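You operate a simulated robot arm through the tools that you are given. There is no shell and no other tool. Be economical: measure what you need, move in short steps, check, and stop when the job is done.

You are at the controls of a simulated robot arm. One attempt, no reset.

Task
Water hides the picture: drain the grey pipe and feed on to the fault.
Fine: open the blue valve lever till the water stands in the square tray, shut it; end with the brake on; the monitor stays on. Where these are worked on the way, their far stop is far enough and under half their travel is too little: blue valve lever.

Only the result counts: the job must be done as asked and must still hold three seconds after the hand-in. Knocking over, shifting, dropping, spilling or breaking anything else fails it.

Robot
A 6-joint arm with a two-finger gripper on a trunk, on a base that drives. Base frame: it is fixed to the floor where the robot stands at the start and does not move with it; the origin is under the middle of the robot, x ahead of it, y to its left, z up. Readings come in m, rad, newtons and seconds.
With the tool pointing down near the work surface it reaches from about 0.3 to 0.74 m from the robot's upright axis, wherever it stands. Its first joint turns from -2.897 to 2.897 rad. Places, roughly: blue valve lever [0.5, 0.1, 0.8]; brake lever [0.5, -1.1, 1.1]; lamp dial [0.7, -0.3, 0.8]; monitor switch [0.6, 0, 0.9]; save key [0.6, -0.1, 0.8]; sender switch [0.6, 0.1, 0.9]; square tray [0.5, 0, 0.7]; twist collar [0.6, -0.2, 0.8]; zero key [0.6, 0, 0.8]. Payload 1.57 kg.
Tool frame: the origin (TCP) lies between the finger pads and is the grasp point; the fingertips stand 0.021 m ahead of it; z points along the fingers, y is the line along which they close. Largest opening 0.07 m; the body of the gripper starts 0.05 m behind the TCP.
Orientation is that of the tool frame in the base frame, as a unit quaternion [x, y, z, w]. With the fingers straight down and closing along the base's y, the tool's x points along the base's -x, its y along +y and its z along -z.

Tools
- The arm moves only by the tool move_arm. Its argument "moves" is a list that holds one entry, the list of rows, each a list of 6 numbers: the shift along the tool's x, y, z in m, then the turn, a rotation vector about the tool's x, y, z in rad. In form: [[[x, y, z, wx, wy, wz], ...]]. A call has 1 to 12 rows; each row shifts and turns the commanded pose from where the row before left it, along the tool's axes as they then stand. "grip" is the finger opening in m, from 0 to 0.07, set as the call begins (left out, the last holds). A row lasts 0.2 s, in which the tool goes at most 0.05 m and 0.15 rad; a call with a longer step from one row to the next is refused whole, and so is a gripper value outside its range. A pose out of reach is approached as far as the arm can. The call stops where the force on the tool passes 50 N (or 10 N more than at its start, if that is more) or the arm is blocked; 0.2 s more then pass. Each finger halts on what it meets, pressing with about 30 N; the grip force reading is that of the motor and also rises with nothing between the fingers. The clock runs only during rows and for 0.2 s after the last one: add rows that do not move to give the fingers time. The reply holds the time, the measured pose of the TCP, the force on the tool along the base axes, the opening and the grip force, in the units named above and with some noise, with the torque about the TCP (base axes, N m) and any sound that the robot's microphone picked up.
- Cameras (640 x 400 px; columns grow to the right, rows downward): "scene" is now at [0.0059, 0.1005, 1.4894]; the picture's right is [-0.61, -0.80, 0.00], its down [-0.53, 0.41, -0.74] and it looks along [0.59, -0.45, -0.67] (base axes); focal length 249 px, centre (320, 200). "wrist" rides on the gripper at [0.079, 0.004, -0.081] in the tool frame; the picture's right is [-0.05, 1.00, 0.00], its down [-0.67, -0.04, -0.74] and it looks along [-0.74, -0.04, 0.67] (tool axes); focal length 256 px, centre (320, 200). There is no depth. A picture from a camera that has moved, and an enlarged one, comes with that camera's place and axes in the base frame and with its lens.
- camera(camera): a new picture of that camera. No time passes.
- roll_base(legs): drives the robot by 1 to 6 legs, each [ahead, left, turn to the left] in m, m and rad, along the robot's own axes; the way and the turn of a leg run together, so that a leg with both is an arc; at most 1.5 m and 3.142 rad a leg. The arm and the cameras ride along, it lands a little off, and it stops where it bumps. It gives what a move gives.
- head_to(pan, tilt): turns the head with the scene camera to pan (to the left, within 2.705 rad either way) and tilt (down, from -0.506 to 1.204), counted from straight ahead of the robot. It gives what a move gives.
- close_up(camera, box): a new picture of the part [left, top, right, bottom] of that camera's present view, enlarged. No time passes.
- hand_in(): hands the job in; it is judged then, once.

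Work in short steps. Places have to be worked out from the pictures, the camera data and where the tool is seen: move nearer, look again, correct. Check each grasp and each placing, and mend what went wrong. You have 120 turns and 98 pictures in all, those below and enlarged ones among them. Open the gripper and draw the arm clear of the work before you hand the job in, unless the task says otherwise; then end with one line.

The tools are called after "Call:" as name(argument=value, ...) on one line, values as JSON. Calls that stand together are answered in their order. move_arm: Moves the arm, as the interface text tells. Its arguments: {"type":"object","properties":{"moves":{"type":"array"},"grip":{"type":"number"}},"required":["moves"]} The other tools are called the same way: roll_base (legs) drives the base; head_to (pan, tilt) turns the head that bears the scene camera; camera (camera) takes a picture; close_up (camera, box) takes an enlarged picture of a part of a camera's view; hand_in () hands the job in.

At the start:

```text
t: 0.0
ee_pos: [0.1886, -0.3547, 1.3087]
tool_rot: [-0.001, 1.0, 0.0, 0.0]
force: [0.6, 0.3, -0.1]
torque: [-0.02, 0.01, 0.0]
finger_gap: 0.07
finger_force: 0.2
robot x, y, heading: [0.0007, 0.0008, -0.005]
head pan, tilt: [-0.651, 0.737]
```

scene: 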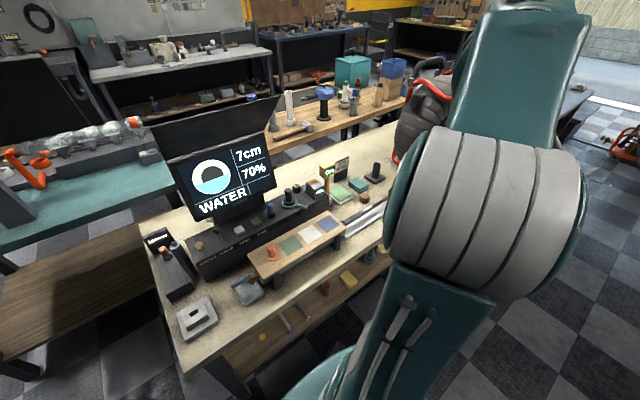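
wrist: 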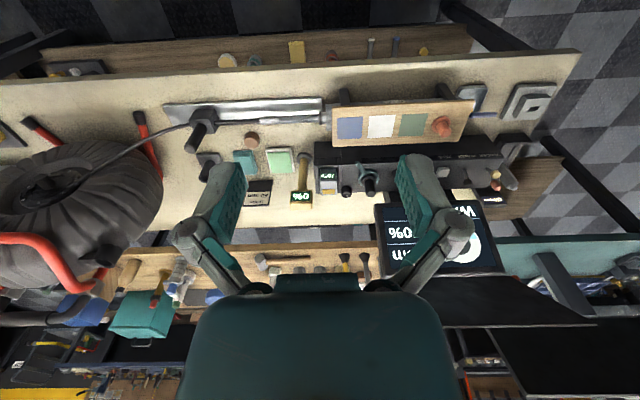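

The monitor shows WATER, 7cm and 70%. I'll look more closely at the bench before planning.

Call:
close_up(camera="scene", box=[130, 170, 290, 350])

Call:
close_up(camera="scene", box=[240, 140, 400, 280])

Call:
close_up(camera="wrist", box=[300, 60, 580, 240])

Call:
close_up(camera="wrist", box=[0, 80, 340, 290])

```text
2.22 times, centred on (210, 260) of scene
camera zoom: at [0.0059, 0.1005, 1.4894], right [-0.61, -0.8, 0.0], down [-0.53, 0.41, -0.74], along [0.59, -0.45, -0.67], focal length 554 px, centre (564, 67)
```

zoom: 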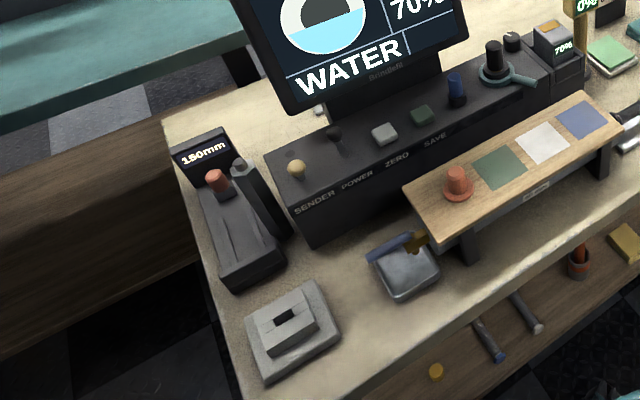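

```text
2.86 times, centred on (320, 210) of scene
camera zoom: at [0.0059, 0.1005, 1.4894], right [-0.61, -0.8, 0.0], down [-0.53, 0.41, -0.74], along [0.59, -0.45, -0.67], focal length 712 px, centre (320, 171)
```

zoom: 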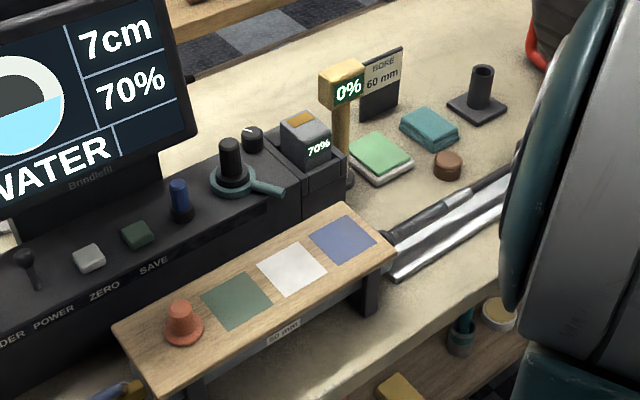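

```text
2.22 times, centred on (440, 150) of wrist
camera zoom: at [0.1079, -0.3502, 1.3881], right [0.05, 1.0, 0.0], down [0.67, -0.04, 0.74], along [0.74, -0.04, -0.67], focal length 569 px, centre (53, 311)
```

zoom: 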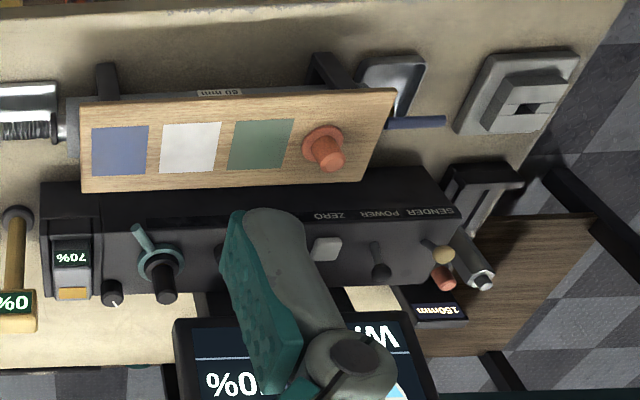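

```text
1.88 times, centred on (170, 185) of wrist
camera zoom: at [0.1079, -0.3502, 1.3881], right [0.05, 1.0, 0.0], down [0.67, -0.04, 0.74], along [0.74, -0.04, -0.67], focal length 482 px, centre (602, 228)
```

zoom: 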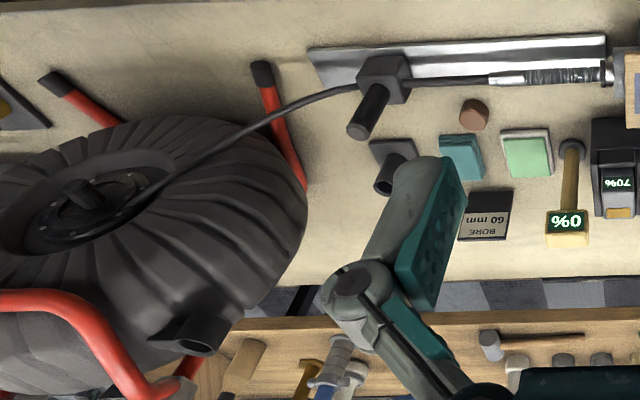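

The valve lever seems to lie by the tray at the left end of the pipe. I'll bring the wrist camera over there for a closer look.

Call:
move_arm(moves=[[[-0.006, 0.0405, 0.015, 0, 0, 0], [-0.006, 0.0405, 0.015, 0, 0, 0], [-0.006, 0.0405, 0.015, 0, 0, 0], [-0.006, 0.0405, 0.015, 0, 0, 0], [-0.006, 0.0405, 0.015, 0, 0, 0], [-0.006, 0.0405, 0.015, 0, 0, 0], [-0.006, 0.0405, 0.015, 0, 0, 0], [-0.006, 0.0405, 0.015, 0, 0, 0], [-0.006, 0.0405, 0.015, 0, 0, 0], [-0.006, 0.0405, 0.015, 0, 0, 0]]], grip=0.07)

Call:
camera(camera="wrist")

Call:
camera(camera="scene")

```text
t: 2.2
ee_pos: [0.248, 0.0533, 1.1571]
tool_rot: [0.0, 1.0, 0.0, 0.001]
force: [-0.4, 0.2, -0.3]
torque: [0.02, -0.02, 0.01]
finger_gap: 0.0702
finger_force: 0.0
robot x, y, heading: [0.0001, -0.0005, 0.003]
head pan, tilt: [-0.651, 0.737]
```

```text
91 pictures are left
camera wrist: at [0.1674, 0.0576, 1.238], right [0.05, 1.0, 0.0], down [0.67, -0.04, 0.75], along [0.74, -0.04, -0.67], focal length 256 px, centre (320, 200)
```

wrist: 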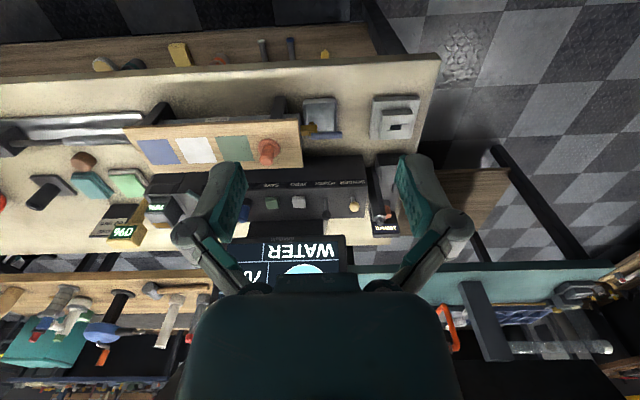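

```text
90 pictures are left
camera scene: at [0.0056, 0.1024, 1.4893], right [-0.61, -0.8, 0.0], down [-0.53, 0.41, -0.74], along [0.59, -0.45, -0.67], focal length 249 px, centre (320, 200)
```

scene: 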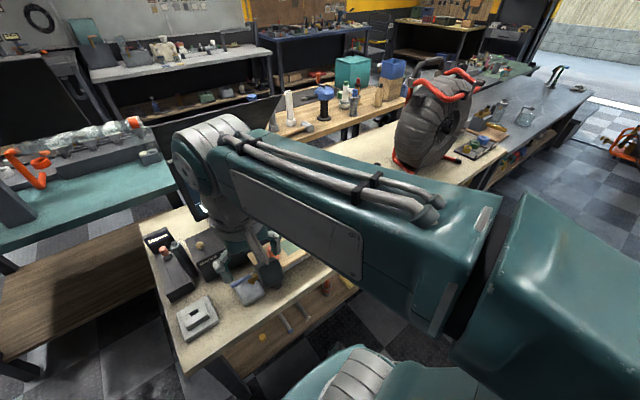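

The reel is now in view, so I'll zoom on it and on the valve/tray.

Call:
close_up(camera="scene", box=[330, 50, 520, 190])

Call:
close_up(camera="wrist", box=[230, 80, 430, 205])

```text
2.86 times, centred on (425, 120) of scene
camera zoom: at [0.0056, 0.1024, 1.4893], right [-0.61, -0.8, 0.0], down [-0.53, 0.41, -0.74], along [0.59, -0.45, -0.67], focal length 712 px, centre (20, 429)
```

zoom: 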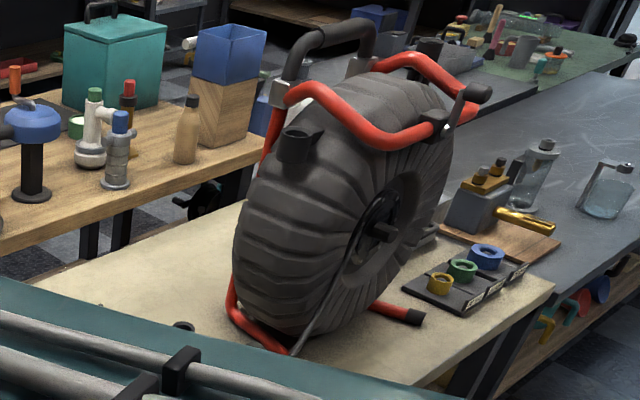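

```text
3.20 times, centred on (330, 142) of wrist
camera zoom: at [0.1674, 0.0576, 1.238], right [0.05, 1.0, 0.0], down [0.67, -0.04, 0.75], along [0.74, -0.04, -0.67], focal length 819 px, centre (288, 384)
```

zoom: 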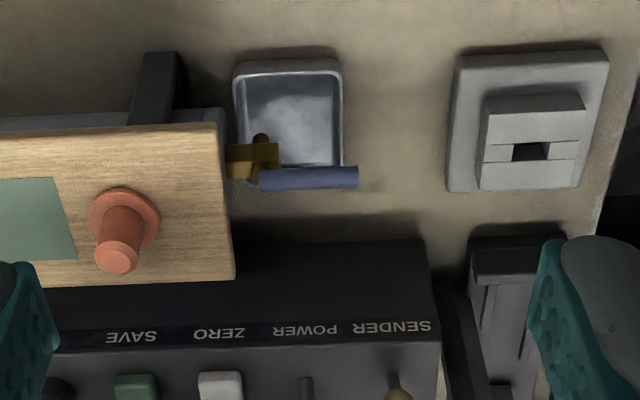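

The lever looks horizontal along +y, just behind the brass body. I'll lower the hand for a parallax view to pin down its height and axis.

Call:
move_arm(moves=[[[-0.01, -0.008, 0.035, 0, 0, 0], [-0.01, -0.008, 0.035, 0, 0, 0], [-0.01, -0.008, 0.035, 0, 0, 0], [-0.01, -0.008, 0.035, 0, 0, 0], [0, -0.008, 0.03, 0, 0, 0]]])

Call:
camera(camera="wrist")

Call:
close_up(camera="wrist", box=[200, 0, 440, 150])

```text
t: 3.4
ee_pos: [0.2891, 0.0115, 0.9881]
tool_rot: [0.0, 1.0, 0.0, 0.001]
force: [-0.6, 0.5, -0.3]
torque: [-0.04, -0.03, 0.0]
finger_gap: 0.0698
finger_force: 0.1
robot x, y, heading: [-0.0008, -0.0011, 0.001]
head pan, tilt: [-0.651, 0.737]
```

```text
87 pictures are left
camera wrist: at [0.2076, 0.0159, 1.0679], right [0.05, 1.0, 0.0], down [0.67, -0.03, 0.75], along [0.74, -0.04, -0.67], focal length 256 px, centre (320, 200)
```

wrist: 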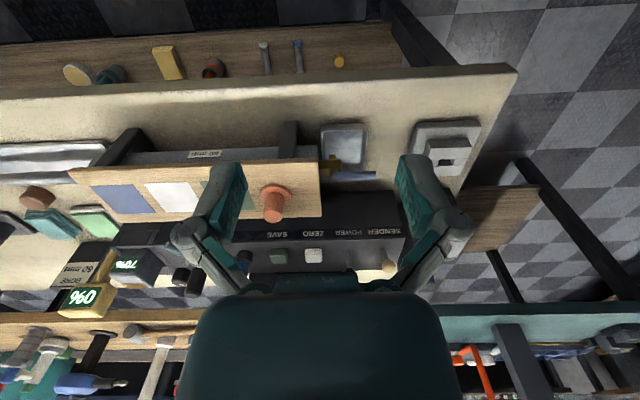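

```text
2.67 times, centred on (320, 75) of wrist
camera zoom: at [0.2076, 0.0159, 1.0679], right [0.05, 1.0, 0.0], down [0.67, -0.03, 0.75], along [0.74, -0.04, -0.67], focal length 683 px, centre (320, 533)
```

zoom: 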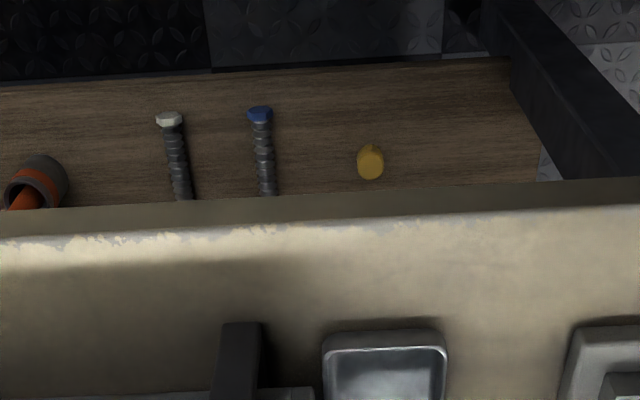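

Call:
close_up(camera="wrist", box=[280, 110, 440, 210])

```text
4.00 times, centred on (360, 160) of wrist
camera zoom: at [0.2076, 0.0159, 1.0679], right [0.05, 1.0, 0.0], down [0.67, -0.03, 0.75], along [0.74, -0.04, -0.67], focal length 1024 px, centre (160, 360)
```

zoom: 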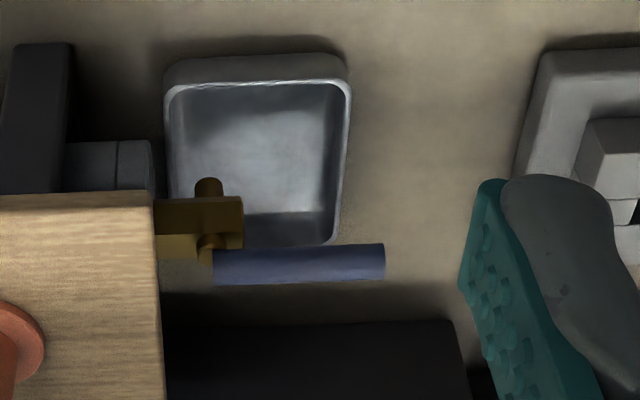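

The lever triangulates to x≈0.469, y 0.022–0.086, z≈0.786. It sits on top of the brass body, so it should turn about a vertical shaft near (0.47, 0.022). I'll close the fingers and move above the spot just behind its tip.

Call:
move_arm(moves=[[[-0.0425, 0.0111, 0.0, 0, 0, 0], [-0.0425, 0.0111, 0.01, 0, 0, 0], [-0.0425, 0.0111, 0.015, 0, 0, 0], [-0.0425, 0.0111, 0.015, 0, 0, 0], [-0.0425, 0.0111, 0.015, 0, 0, 0], [0, 0, 0.033, 0, 0, 0]]], grip=0.0)

Call:
camera(camera="wrist")

Call:
camera(camera="scene")

```text
t: 4.8
ee_pos: [0.5019, 0.0667, 0.8989]
tool_rot: [-0.001, 1.0, -0.001, 0.0]
force: [-0.6, 0.7, 0.3]
torque: [-0.01, -0.03, 0.0]
finger_gap: 0.0
finger_force: 28.8
robot x, y, heading: [0.0033, -0.0019, -0.0]
head pan, tilt: [-0.651, 0.737]
```

```text
84 pictures are left
camera wrist: at [0.4212, 0.0715, 0.9799], right [0.05, 1.0, 0.0], down [0.67, -0.03, 0.74], along [0.74, -0.04, -0.67], focal length 256 px, centre (320, 200)
```

wrist: 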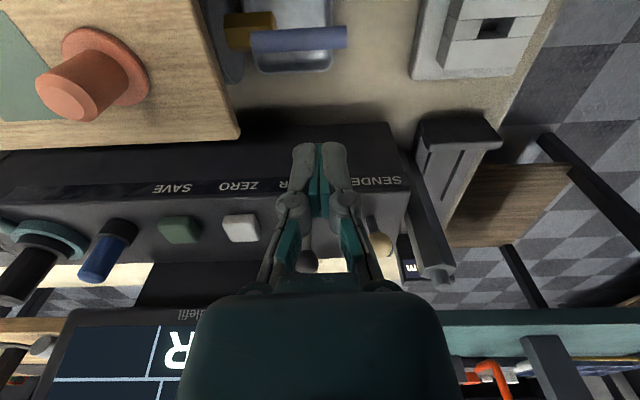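

```text
83 pictures are left
camera scene: at [0.0073, 0.1026, 1.4892], right [-0.61, -0.8, 0.0], down [-0.54, 0.41, -0.74], along [0.59, -0.45, -0.67], focal length 249 px, centre (320, 200)
```

scene: 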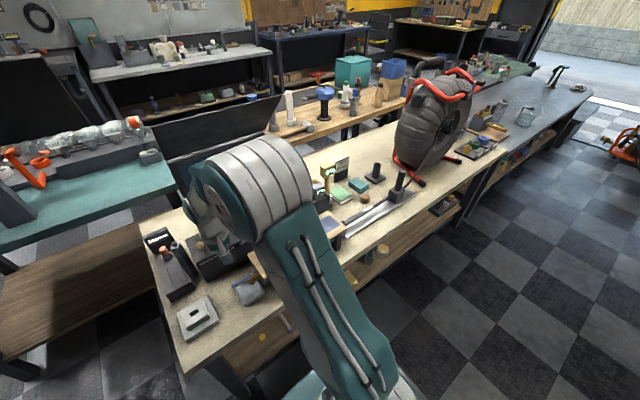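

The tip sits at x≈0.475, z≈0.786, so x=0.502 leaves a clear gap behind it. I'll descend to lever height.

Call:
move_arm(moves=[[[0, 0, 0.04, 0, 0, 0], [0, 0, 0.04, 0, 0, 0], [0, 0, 0.026, 0, 0, 0]]])

Call:
camera(camera="wrist")

Call:
close_up(camera="scene", box=[140, 200, 300, 320])

```text
t: 5.6
ee_pos: [0.502, 0.0673, 0.7929]
tool_rot: [-0.001, 1.0, -0.001, -0.001]
force: [0.4, -0.1, 0.1]
torque: [0.01, 0.03, 0.0]
finger_gap: 0.0
finger_force: 28.8
robot x, y, heading: [-0.0004, -0.0016, 0.002]
head pan, tilt: [-0.651, 0.737]
```

```text
82 pictures are left
camera wrist: at [0.4211, 0.0725, 0.8737], right [0.05, 1.0, 0.0], down [0.67, -0.03, 0.74], along [0.74, -0.04, -0.67], focal length 256 px, centre (320, 200)
```

wrist: 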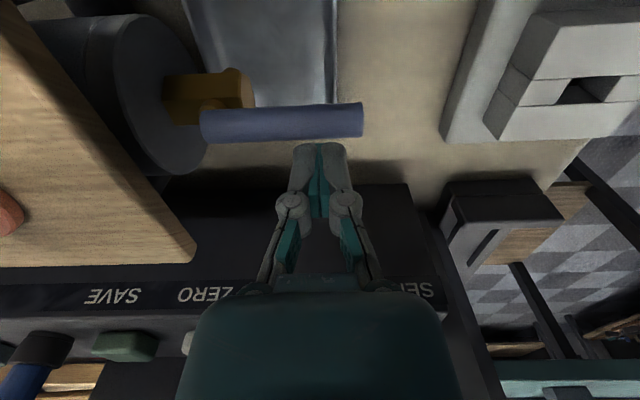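

```text
3.33 times, centred on (220, 260) of scene
camera zoom: at [0.0074, 0.1026, 1.4892], right [-0.61, -0.8, 0.0], down [-0.54, 0.41, -0.74], along [0.59, -0.45, -0.67], focal length 830 px, centre (653, 0)
```

zoom: 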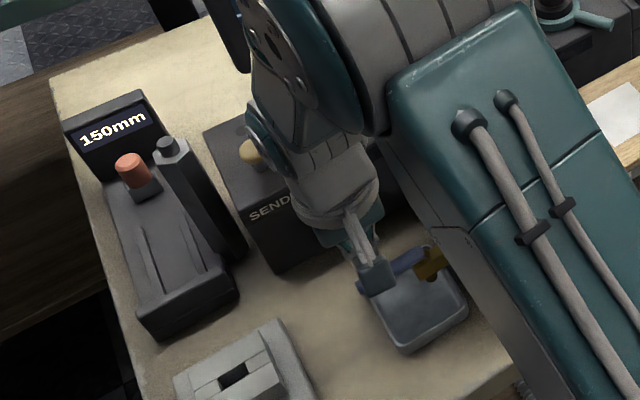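

The fingers stand just behind the lever. I'll push gently toward the robot and watch the force.

Call:
move_arm(moves=[[[0.007, 0, 0, 0, 0, 0], [0.006, 0, 0, 0, 0, 0], [0.006, 0.001, 0, 0, 0, 0], [0.006, 0.001, 0, 0, 0, 0], [0.006, 0, 0, 0, 0, 0], [0.006, -0.001, 0, 0, 0, 0]]])

Call:
camera(camera="wrist")

```text
t: 7.0
ee_pos: [0.4641, 0.0673, 0.7931]
tool_rot: [0.0, 1.0, -0.001, 0.0]
force: [1.3, 0.5, 1.0]
torque: [-0.01, -0.02, -0.02]
finger_gap: 0.0
finger_force: 28.1
robot x, y, heading: [-0.0008, -0.001, 0.002]
head pan, tilt: [-0.651, 0.737]
```

```text
80 pictures are left
camera wrist: at [0.3837, 0.0729, 0.8738], right [0.05, 1.0, 0.0], down [0.67, -0.03, 0.74], along [0.74, -0.04, -0.67], focal length 256 px, centre (320, 200)
```

wrist: 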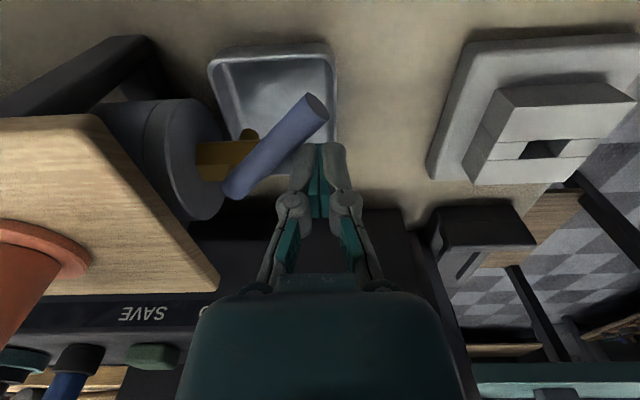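

The lever turns easily toward the robot. I'll continue along the arc to the stop.

Call:
move_arm(moves=[[[0.0113, -0.003, 0, 0, 0, 0], [0.0103, -0.007, 0, 0, 0, 0], [0.008, -0.0094, 0, 0, 0, 0], [0.0054, -0.0105, 0, 0, 0, 0], [0.001, -0.005, 0, 0, 0, 0], [0.0, -0.003, 0, 0, 0, 0]]])

Call:
camera(camera="wrist")

Call:
close_up(camera="scene", box=[140, 100, 300, 320])

```text
t: 8.0
ee_pos: [0.4341, 0.0489, 0.7943]
tool_rot: [-0.002, 1.0, 0.002, 0.006]
force: [4.1, 26.9, -5.7]
torque: [0.49, -0.11, -0.11]
finger_gap: 0.0
finger_force: 28.7
robot x, y, heading: [-0.0029, 0.0025, 0.004]
head pan, tilt: [-0.651, 0.737]
stopped in row 5: the force on the tool passed its limit at 56 N (the readings are from after the stop); the commanded pose is now the measured one
```

```text
79 pictures are left
camera wrist: at [0.3524, 0.0519, 0.8744], right [0.05, 1.0, 0.0], down [0.66, -0.03, 0.75], along [0.75, -0.03, -0.66], focal length 256 px, centre (320, 200)
```

wrist: 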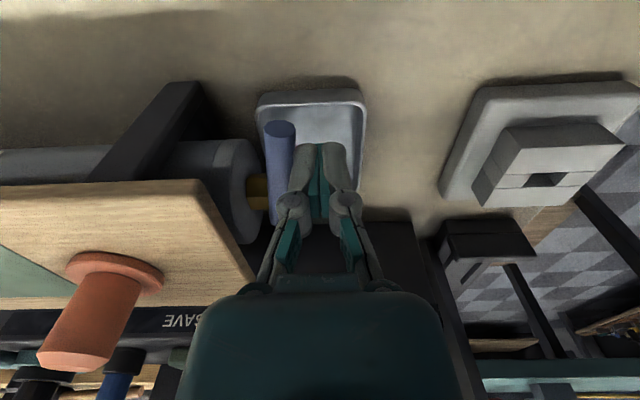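

```text
1.82 times, centred on (220, 210) of scene
camera zoom: at [0.0078, 0.1111, 1.4888], right [-0.6, -0.8, 0.01], down [-0.54, 0.4, -0.74], along [0.59, -0.45, -0.67], focal length 453 px, centre (502, 182)
```

zoom: 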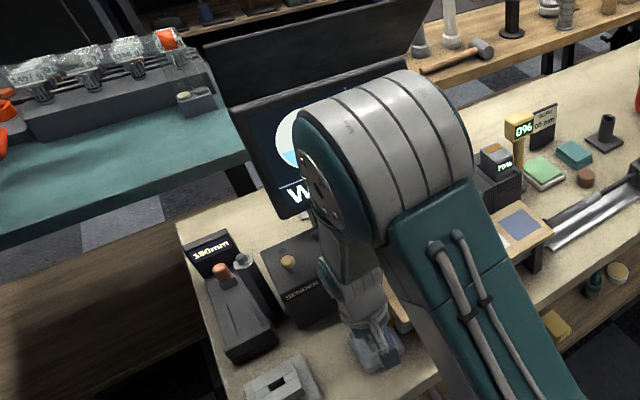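

The lever is at its far stop, about 90°. I'll back off it, lift away, and wait to see the water.

Call:
move_arm(moves=[[[0, 0.008, 0, 0, 0, 0], [0, 0.006, -0.03, 0, 0, 0], [0, 0, -0.045, 0, 0, 0], [0.01, 0, -0.045, 0, 0, 0], [0.02, 0, -0.045, 0, 0, 0], [0.02, 0, -0.045, 0, 0, 0], [0, 0, 0, 0, 0, 0]]])

Call:
camera(camera="wrist")

```text
t: 9.6
ee_pos: [0.3804, 0.0566, 1.0029]
tool_rot: [-0.001, 1.0, 0.001, 0.005]
force: [0.1, 0.0, 0.6]
torque: [-0.03, -0.02, -0.04]
finger_gap: 0.0001
finger_force: 28.6
robot x, y, heading: [-0.002, 0.0011, -0.002]
head pan, tilt: [-0.651, 0.737]
```

```text
77 pictures are left
camera wrist: at [0.2983, 0.0614, 1.0825], right [0.05, 1.0, 0.0], down [0.66, -0.04, 0.75], along [0.75, -0.04, -0.66], focal length 256 px, centre (320, 200)
```

wrist: 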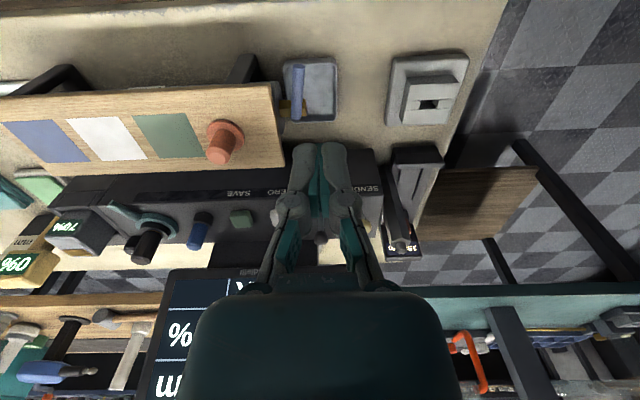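

Call:
close_up(camera="wrist", box=[260, 40, 360, 140])

Call:
move_arm(moves=[[[0.02, 0.02, -0.04, 0, 0, 0], [0.02, 0.02, -0.04, 0, 0, 0], [0.02, 0.02, -0.04, 0, 0, 0], [0, 0, 0, 0, 0, 0], [0, 0, 0, 0, 0, 0], [0, 0, 0, 0, 0, 0]]])

Call:
camera(camera="wrist")

```text
4.00 times, centred on (310, 90) of wrist
camera zoom: at [0.2983, 0.0614, 1.0825], right [0.05, 1.0, 0.0], down [0.66, -0.04, 0.75], along [0.75, -0.04, -0.66], focal length 1024 px, centre (360, 640)
```

zoom: 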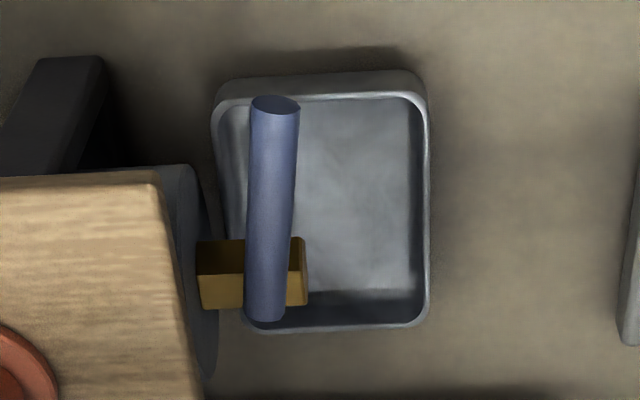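

```text
t: 11.0
ee_pos: [0.3183, 0.1164, 1.1237]
tool_rot: [-0.001, 1.0, 0.0, 0.006]
force: [0.4, -0.8, -0.3]
torque: [0.01, 0.02, -0.01]
finger_gap: 0.0002
finger_force: 28.8
robot x, y, heading: [-0.0007, 0.0009, -0.004]
head pan, tilt: [-0.651, 0.737]
```

```text
75 pictures are left
camera wrist: at [0.2367, 0.1203, 1.203], right [0.05, 1.0, 0.0], down [0.66, -0.04, 0.75], along [0.75, -0.04, -0.66], focal length 256 px, centre (320, 200)
```

wrist: 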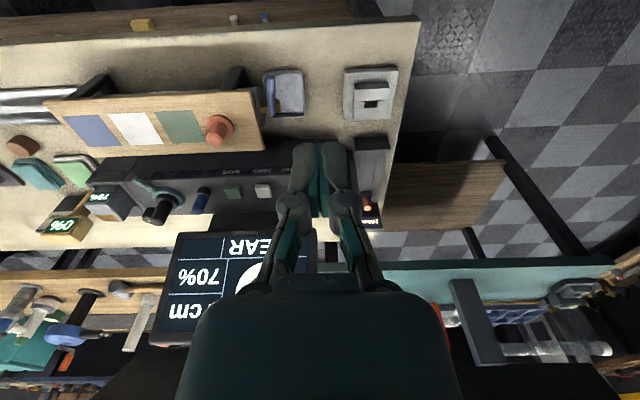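

The monitor now ends in "EAR", presumably CLEAR. I'll check that the tray holds water.

Call:
close_up(camera="wrist", box=[240, 50, 340, 130])

Call:
close_up(camera="wrist", box=[150, 220, 320, 350])

```text
5.00 times, centred on (290, 90) of wrist
camera zoom: at [0.2367, 0.1203, 1.203], right [0.05, 1.0, 0.0], down [0.66, -0.04, 0.75], along [0.75, -0.04, -0.66], focal length 1280 px, centre (470, 750)
```

zoom: 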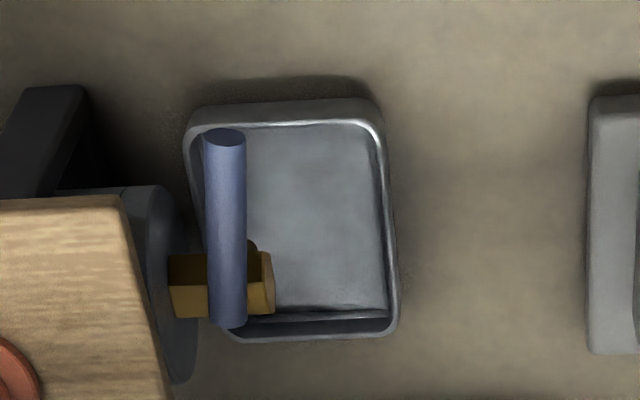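

```text
3.08 times, centred on (235, 285) of wrist
camera zoom: at [0.2367, 0.1203, 1.203], right [0.05, 1.0, 0.0], down [0.66, -0.04, 0.75], along [0.75, -0.04, -0.66], focal length 788 px, centre (582, -62)
```

zoom: 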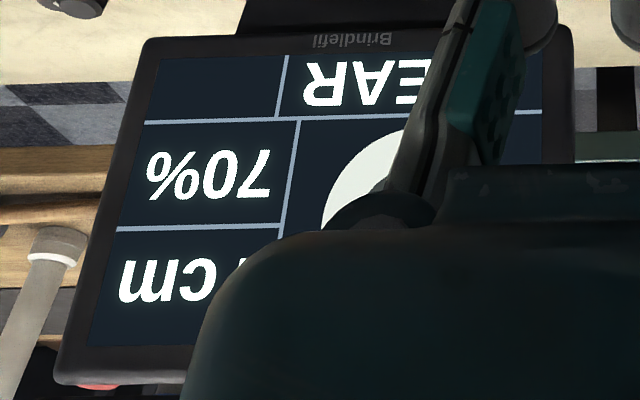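

The water stands higher in the tray and the monitor no longer shows WATER, so I can shut the valve. The lever now runs from about (0.476, 0.023) to (0.408, 0.033), close to the board. I'll straddle its tip with half-open fingers and push it back with the -y finger.

Call:
move_arm(moves=[[[-0.0158, -0.0121, 0.0373, 0, 0, 0], [-0.0158, -0.0121, 0.0373, 0, 0, 0], [-0.0158, -0.0121, 0.0373, 0, 0, 0], [-0.0158, -0.0121, 0.0373, 0, 0, 0], [-0.0158, -0.0121, 0.0373, 0, 0, 0], [-0.0158, -0.0121, 0.0373, 0, 0, 0], [0, 0, 0.02, 0, 0, 0]]], grip=0.05)

Call:
camera(camera="wrist")

Call:
close_up(camera="scene", box=[160, 210, 300, 330])

```text
t: 12.6
ee_pos: [0.4192, 0.0456, 0.8783]
tool_rot: [-0.002, 1.0, 0.001, 0.005]
force: [-0.7, -0.2, 0.8]
torque: [-0.04, -0.01, -0.02]
finger_gap: 0.05
finger_force: 0.1
robot x, y, heading: [-0.0007, 0.0006, 0.002]
head pan, tilt: [-0.651, 0.737]
```

```text
72 pictures are left
camera wrist: at [0.3371, 0.0496, 0.9582], right [0.05, 1.0, 0.0], down [0.66, -0.04, 0.75], along [0.75, -0.04, -0.66], focal length 256 px, centre (320, 200)
```

wrist: 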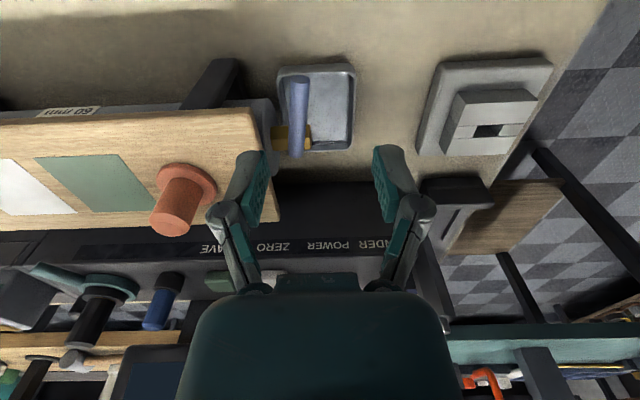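

```text
3.33 times, centred on (230, 270) of scene
camera zoom: at [0.007, 0.1035, 1.4893], right [-0.6, -0.8, 0.0], down [-0.54, 0.41, -0.74], along [0.59, -0.45, -0.67], focal length 830 px, centre (620, -33)
```

zoom: 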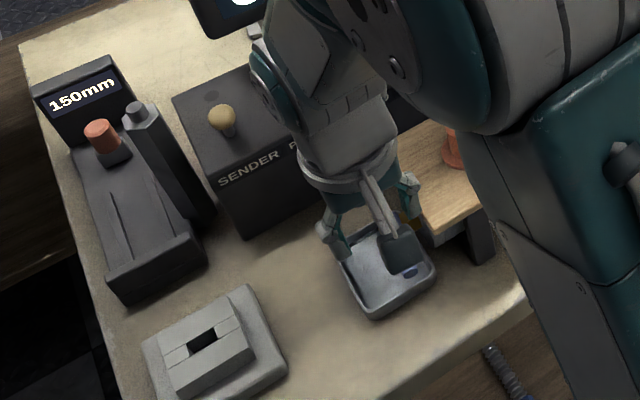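

Readings agree: tip at (0.409, 0.031), and the -y finger will come down around y 0.010–0.020. I'll shift slightly toward the robot and descend.

Call:
move_arm(moves=[[[0.0067, 0, 0.02, 0, 0, 0], [0, 0, 0.035, 0, 0, 0], [0, 0, 0.03, 0, 0, 0]]])

Call:
camera(camera="wrist")

```text
t: 13.4
ee_pos: [0.4115, 0.0464, 0.7958]
tool_rot: [-0.002, 1.0, 0.001, 0.005]
force: [0.1, 0.4, 0.5]
torque: [-0.02, 0.02, -0.01]
finger_gap: 0.0499
finger_force: 0.1
robot x, y, heading: [0.0015, -0.0038, 0.005]
head pan, tilt: [-0.651, 0.737]
```

```text
70 pictures are left
camera wrist: at [0.3307, 0.0508, 0.8747], right [0.05, 1.0, 0.0], down [0.66, -0.04, 0.75], along [0.75, -0.04, -0.66], focal length 256 px, centre (320, 200)
```

wrist: 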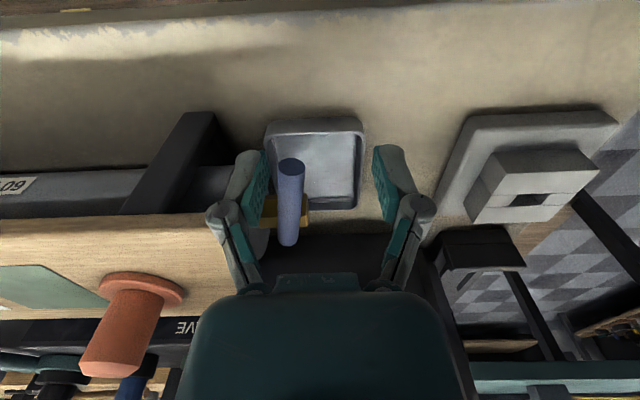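

The fingers straddle the lever without contact. Now I'll push it back along the arc toward +y.

Call:
move_arm(moves=[[[-0.0015, 0.003, 0.002, 0, 0, 0], [-0.0015, 0.0085, 0, 0, 0, 0], [-0.0015, 0.0085, 0, 0, 0, 0], [-0.0066, 0.0136, 0, 0, 0, 0], [-0.0103, 0.0104, 0, 0, 0, 0], [-0.0117, 0.0069, 0, 0, 0, 0], [-0.0082, 0.0027, 0, 0, 0, 0], [-0.0082, 0.0034, 0, 0, 0, 0], [-0.004, 0, 0, 0, 0, 0]]])

Call:
camera(camera="wrist")

```text
t: 15.4
ee_pos: [0.4642, 0.1023, 0.7943]
tool_rot: [-0.002, 1.0, 0.0, 0.006]
force: [-0.4, 0.7, 0.5]
torque: [-0.01, 0.02, 0.0]
finger_gap: 0.0497
finger_force: 0.0
robot x, y, heading: [-0.0009, -0.0007, -0.001]
head pan, tilt: [-0.651, 0.737]
```

```text
69 pictures are left
camera wrist: at [0.3832, 0.1068, 0.8742], right [0.05, 1.0, 0.0], down [0.66, -0.04, 0.75], along [0.75, -0.04, -0.66], focal length 256 px, centre (320, 200)
```

wrist: 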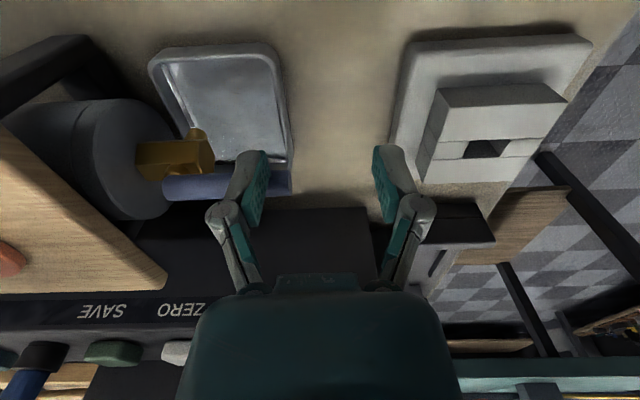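

Nearly shut and no resistance yet; I'll push the last few millimetres against the stop.

Call:
move_arm(moves=[[[-0.003, 0, 0, 0, 0, 0], [-0.003, 0, 0, 0, 0, 0], [-0.003, 0, 0, 0, 0, 0], [-0.003, 0, 0, 0, 0, 0]]])

Call:
camera(camera="wrist")

```text
t: 16.3
ee_pos: [0.465, 0.1016, 0.7941]
tool_rot: [-0.002, 1.0, 0.001, -0.004]
force: [-15.7, 3.2, 6.1]
torque: [-0.24, 0.16, -0.42]
finger_gap: 0.0512
finger_force: 0.7
robot x, y, heading: [-0.0028, 0.0056, -0.001]
head pan, tilt: [-0.651, 0.737]
stopped in row 4: the force on the tool passed its limit at 52 N (the readings are from after the stop); the commanded pose is now the measured one
```

```text
68 pictures are left
camera wrist: at [0.3862, 0.1066, 0.8741], right [0.05, 1.0, 0.0], down [0.67, -0.04, 0.74], along [0.74, -0.04, -0.67], focal length 256 px, centre (320, 200)
```

wrist: 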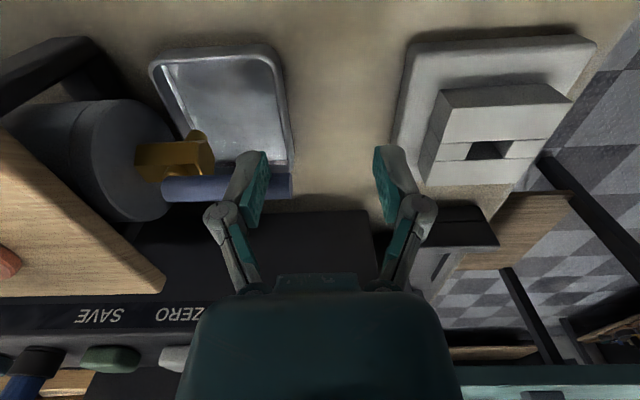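

The lever is against its shut stop. I'll back off, lift clear and move right to look at the rail, handle and reel.

Call:
move_arm(moves=[[[0.012, 0, 0, 0, 0, 0], [0.01, 0, -0.04, 0, 0, 0], [0.02, 0, -0.045, 0, 0, 0], [0.02, 0, -0.045, 0, 0, 0], [0.02, 0, -0.045, 0, 0, 0], [0.02, -0.01, -0.04, 0, 0, 0], [0.02, -0.03, -0.03, 0, 0, 0], [0.02, -0.04, -0.01, 0, 0, 0], [0.02, -0.045, 0, 0, 0, 0], [0.02, -0.045, 0, 0, 0, 0], [0, -0.045, 0, 0, 0, 0], [0, -0.045, 0, 0, 0, 0]]], grip=0.07)

Call:
move_arm(moves=[[[0, -0.048, 0, 0, 0, 0], [0, -0.048, 0, 0, 0, 0], [0, -0.048, 0, 0, 0, 0], [0, -0.048, 0, 0, 0, 0], [0, -0.048, 0, 0, 0, 0]]])

Call:
camera(camera="wrist")

Call:
camera(camera="scene")

```text
t: 18.9
ee_pos: [0.288, -0.1595, 1.0475]
tool_rot: [-0.002, 1.0, 0.001, -0.001]
force: [0.1, 0.1, 0.6]
torque: [-0.01, -0.06, -0.01]
finger_gap: 0.0703
finger_force: 0.1
robot x, y, heading: [-0.0024, 0.0052, 0.003]
head pan, tilt: [-0.651, 0.737]
```

```text
t: 20.1
ee_pos: [0.2879, -0.402, 1.0464]
tool_rot: [-0.001, 1.0, 0.002, -0.001]
force: [0.1, -0.2, -0.3]
torque: [0.03, -0.02, 0.0]
finger_gap: 0.0698
finger_force: 0.0
robot x, y, heading: [0.0007, 0.0026, 0.0]
head pan, tilt: [-0.651, 0.737]
```

```text
67 pictures are left
camera wrist: at [0.2075, -0.3973, 1.1278], right [0.05, 1.0, 0.0], down [0.67, -0.04, 0.74], along [0.74, -0.03, -0.67], focal length 256 px, centre (320, 200)
```

wrist: 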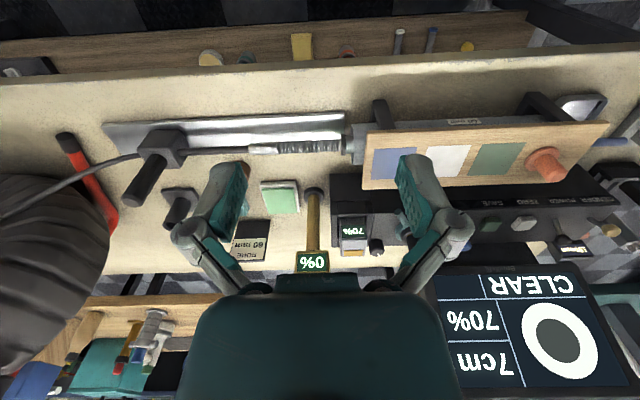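

```text
66 pictures are left
camera scene: at [0.0053, 0.0994, 1.4895], right [-0.6, -0.8, 0.0], down [-0.54, 0.41, -0.74], along [0.59, -0.45, -0.67], focal length 249 px, centre (320, 200)
```

scene: 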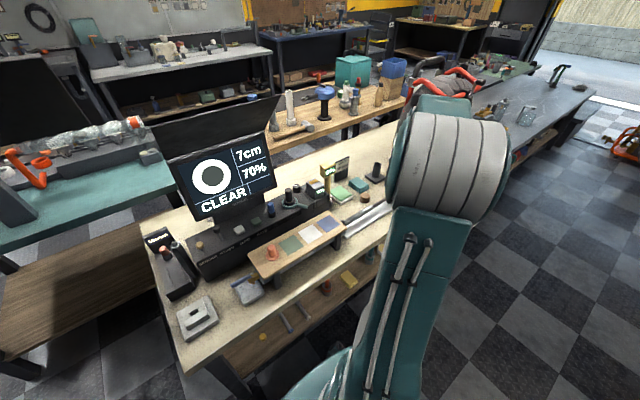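

The monitor reads CLEAR, 7 cm, 70%. Next I'll inspect the feed slide, handle and brake.

Call:
close_up(camera="wrist", box=[90, 90, 370, 230])

Call:
close_up(camera="wrist", box=[320, 80, 640, 270])

Call:
close_up(camera="scene", box=[380, 40, 500, 120])

```text
2.29 times, centred on (230, 160) of wrist
camera zoom: at [0.2075, -0.3973, 1.1278], right [0.05, 1.0, 0.0], down [0.67, -0.04, 0.74], along [0.74, -0.03, -0.67], focal length 585 px, centre (526, 291)
```

zoom: 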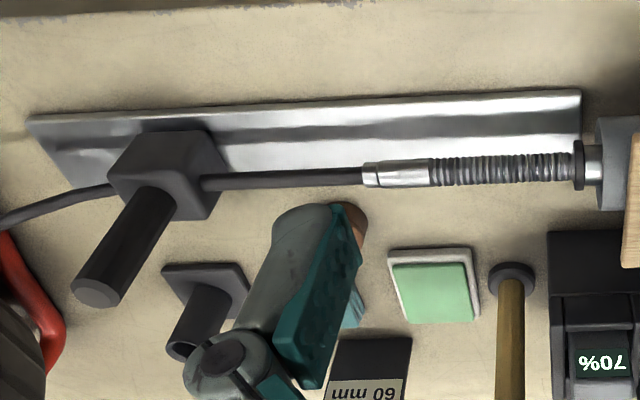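

```text
2.00 times, centred on (480, 175) of wrist
camera zoom: at [0.2075, -0.3973, 1.1278], right [0.05, 1.0, 0.0], down [0.67, -0.04, 0.74], along [0.74, -0.03, -0.67], focal length 512 px, centre (0, 250)
```

zoom: 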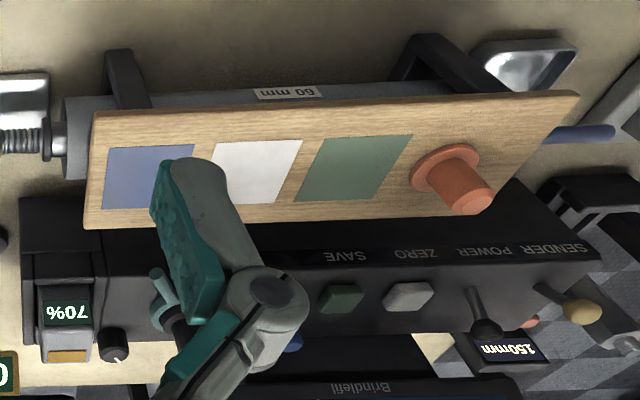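

```text
5.00 times, centred on (440, 80) of scene
camera zoom: at [0.0053, 0.0994, 1.4895], right [-0.6, -0.8, 0.0], down [-0.54, 0.41, -0.74], along [0.59, -0.45, -0.67], focal length 1245 px, centre (-280, 800)
```

zoom: 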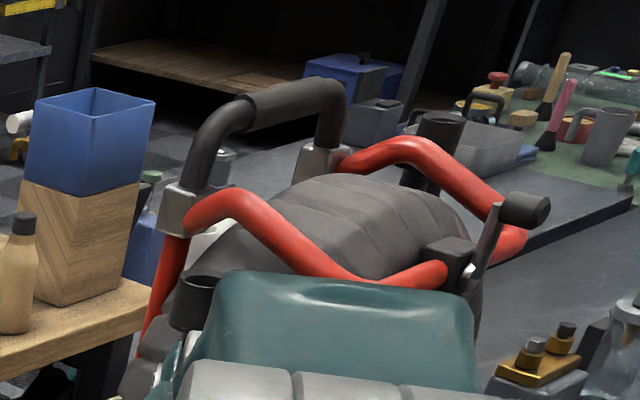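

The feed handle is a vertical post near (0.475, -0.69), out of reach from here, and the brake is further right. I'll tuck the arm up and in, then drive 0.7 m to the right along the bench.

Call:
move_arm(moves=[[[0.015, 0.025, -0.038, 0, 0, 0], [0.015, 0.03, -0.036, 0, 0, 0], [0.015, 0.03, -0.036, 0, 0, 0], [0.015, 0.03, -0.036, 0, 0, 0], [0.015, 0.03, -0.036, 0, 0, 0], [0.015, 0.03, -0.036, 0, 0, 0], [0, 0.03, -0.03, 0, 0, 0]]])

Call:
roll_base(legs=[[0, -0.4, 0]])

Call:
camera(camera="scene")

Call:
camera(camera="wrist")

```text
t: 21.7
ee_pos: [0.1969, -0.1932, 1.2974]
tool_rot: [-0.001, 1.0, 0.0, -0.002]
force: [-0.2, 0.0, -0.4]
torque: [0.01, 0.04, -0.03]
finger_gap: 0.07
finger_force: 0.1
robot x, y, heading: [-0.0016, 0.0037, 0.0]
head pan, tilt: [-0.651, 0.737]
```

```text
t: 24.2
ee_pos: [0.1998, -0.5856, 1.2966]
tool_rot: [-0.003, 1.0, -0.001, -0.001]
force: [0.7, 1.6, 0.9]
torque: [-0.06, 0.01, -0.02]
finger_gap: 0.0698
finger_force: 0.1
robot x, y, heading: [-0.0002, -0.3974, 0.008]
head pan, tilt: [-0.651, 0.737]
```

```text
62 pictures are left
camera scene: at [0.006, -0.2881, 1.4889], right [-0.6, -0.8, 0.0], down [-0.54, 0.4, -0.74], along [0.59, -0.45, -0.67], focal length 249 px, centre (320, 200)
```

scene: 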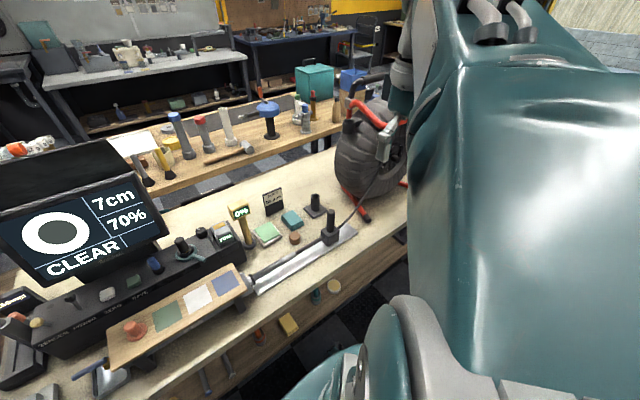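

```text
61 pictures are left
camera wrist: at [0.1195, -0.581, 1.3781], right [0.05, 1.0, 0.0], down [0.67, -0.03, 0.74], along [0.74, -0.04, -0.67], focal length 256 px, centre (320, 200)
```

wrist: 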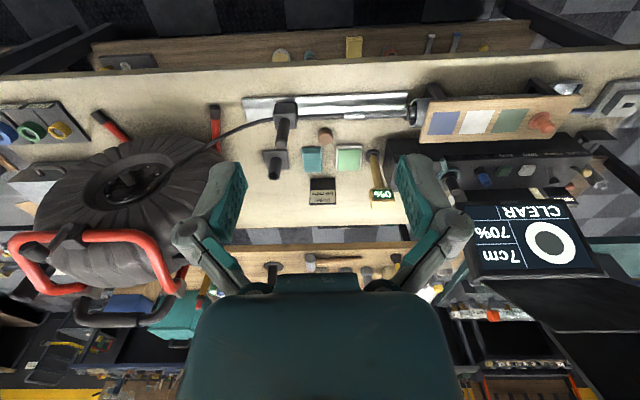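

From here I can see the brake; I'll zoom on it.

Call:
close_up(camera="wrist", box=[0, 130, 240, 300])

Call:
close_up(camera="scene", box=[310, 60, 420, 200])

```text
2.35 times, centred on (120, 215) of wrist
camera zoom: at [0.1195, -0.581, 1.3781], right [0.05, 1.0, 0.0], down [0.67, -0.03, 0.74], along [0.74, -0.04, -0.67], focal length 602 px, centre (791, 165)
```

zoom: 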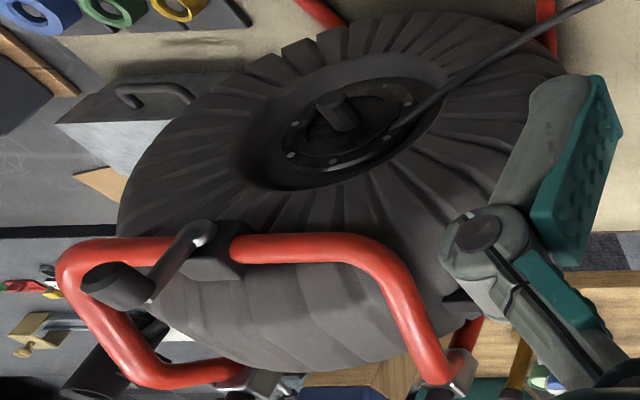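

```text
2.86 times, centred on (365, 130) of scene
camera zoom: at [0.006, -0.2881, 1.4889], right [-0.6, -0.8, 0.0], down [-0.54, 0.4, -0.74], along [0.59, -0.45, -0.67], focal length 712 px, centre (191, 400)
```

zoom: 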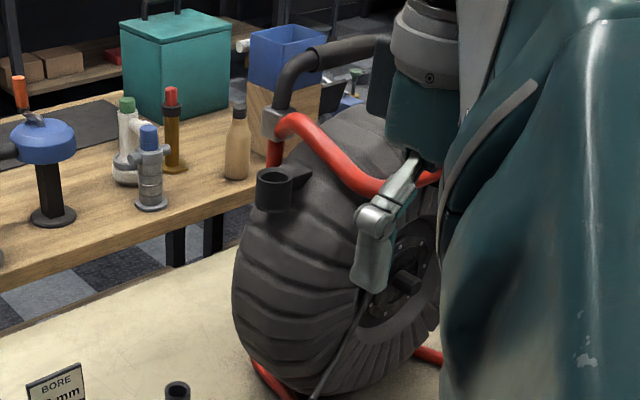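

I'll drive 0.35 m further right so both the slide and the brake are in reach.

Call:
roll_base(legs=[[0, -0.35, 0]])

Call:
camera(camera="wrist")

Call:
head_to(pan=-0.4, tilt=0.6)

Call:
camera(camera="scene")

```text
t: 26.5
ee_pos: [0.2027, -0.9334, 1.2976]
tool_rot: [-0.003, 1.0, 0.0, -0.002]
force: [0.5, 0.6, -0.7]
torque: [-0.04, 0.04, -0.03]
finger_gap: 0.07
finger_force: 0.0
robot x, y, heading: [0.0024, -0.7453, 0.006]
head pan, tilt: [-0.651, 0.737]
```

```text
58 pictures are left
camera wrist: at [0.1215, -0.929, 1.3778], right [0.05, 1.0, 0.0], down [0.67, -0.03, 0.74], along [0.74, -0.04, -0.67], focal length 256 px, centre (320, 200)
```

wrist: 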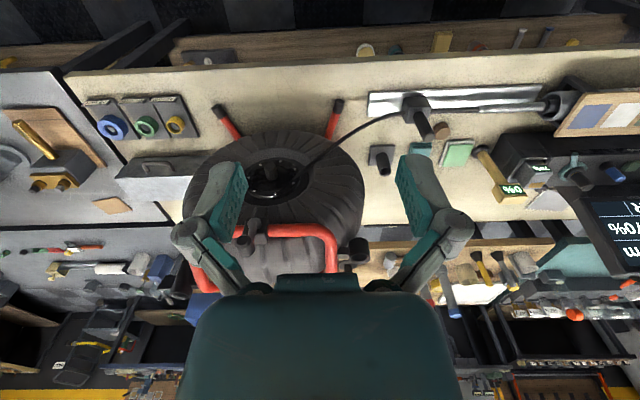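

```text
t: 27.2
ee_pos: [0.2012, -0.9362, 1.298]
tool_rot: [-0.003, 1.0, 0.0, -0.001]
force: [0.2, 0.4, 0.0]
torque: [0.0, -0.01, 0.0]
finger_gap: 0.07
finger_force: 0.0
robot x, y, heading: [0.0015, -0.7418, 0.01]
head pan, tilt: [-0.4, 0.6]
```

```text
57 pictures are left
camera scene: at [0.0229, -0.6222, 1.5009], right [-0.38, -0.92, 0.0], down [-0.52, 0.22, -0.82], along [0.76, -0.32, -0.57], focal length 249 px, centre (320, 200)
```

scene: 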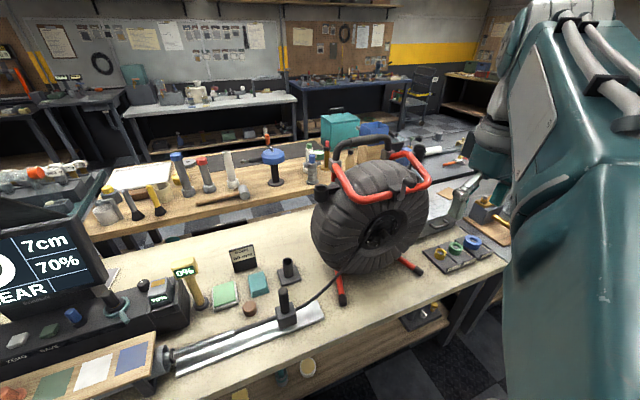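

Call:
close_up(camera="scene", box=[300, 120, 460, 310])

Call:
close_up(camera="wrist", box=[170, 120, 370, 300])

```text
2.11 times, centred on (380, 215) of scene
camera zoom: at [0.0229, -0.6222, 1.5009], right [-0.38, -0.92, 0.0], down [-0.52, 0.22, -0.82], along [0.76, -0.32, -0.57], focal length 524 px, centre (194, 168)
```

zoom: 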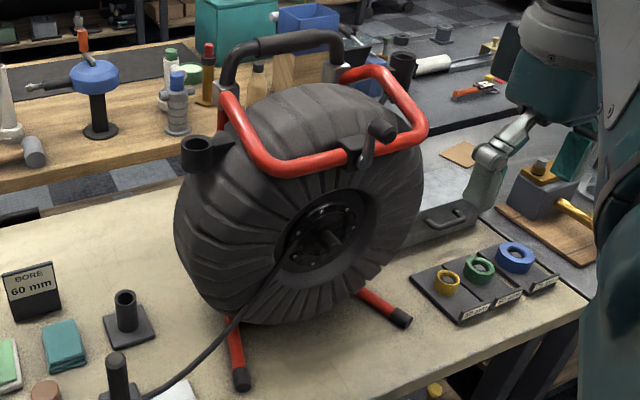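

```text
2.22 times, centred on (270, 210) of wrist
camera zoom: at [0.1215, -0.9313, 1.3775], right [0.05, 1.0, 0.0], down [0.67, -0.03, 0.74], along [0.74, -0.04, -0.67], focal length 569 px, centre (431, 178)
```

zoom: 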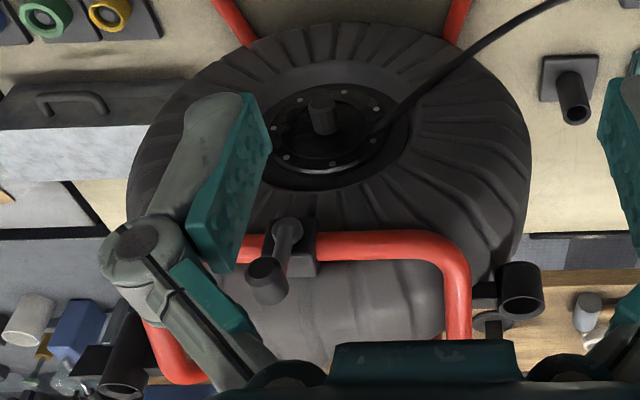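

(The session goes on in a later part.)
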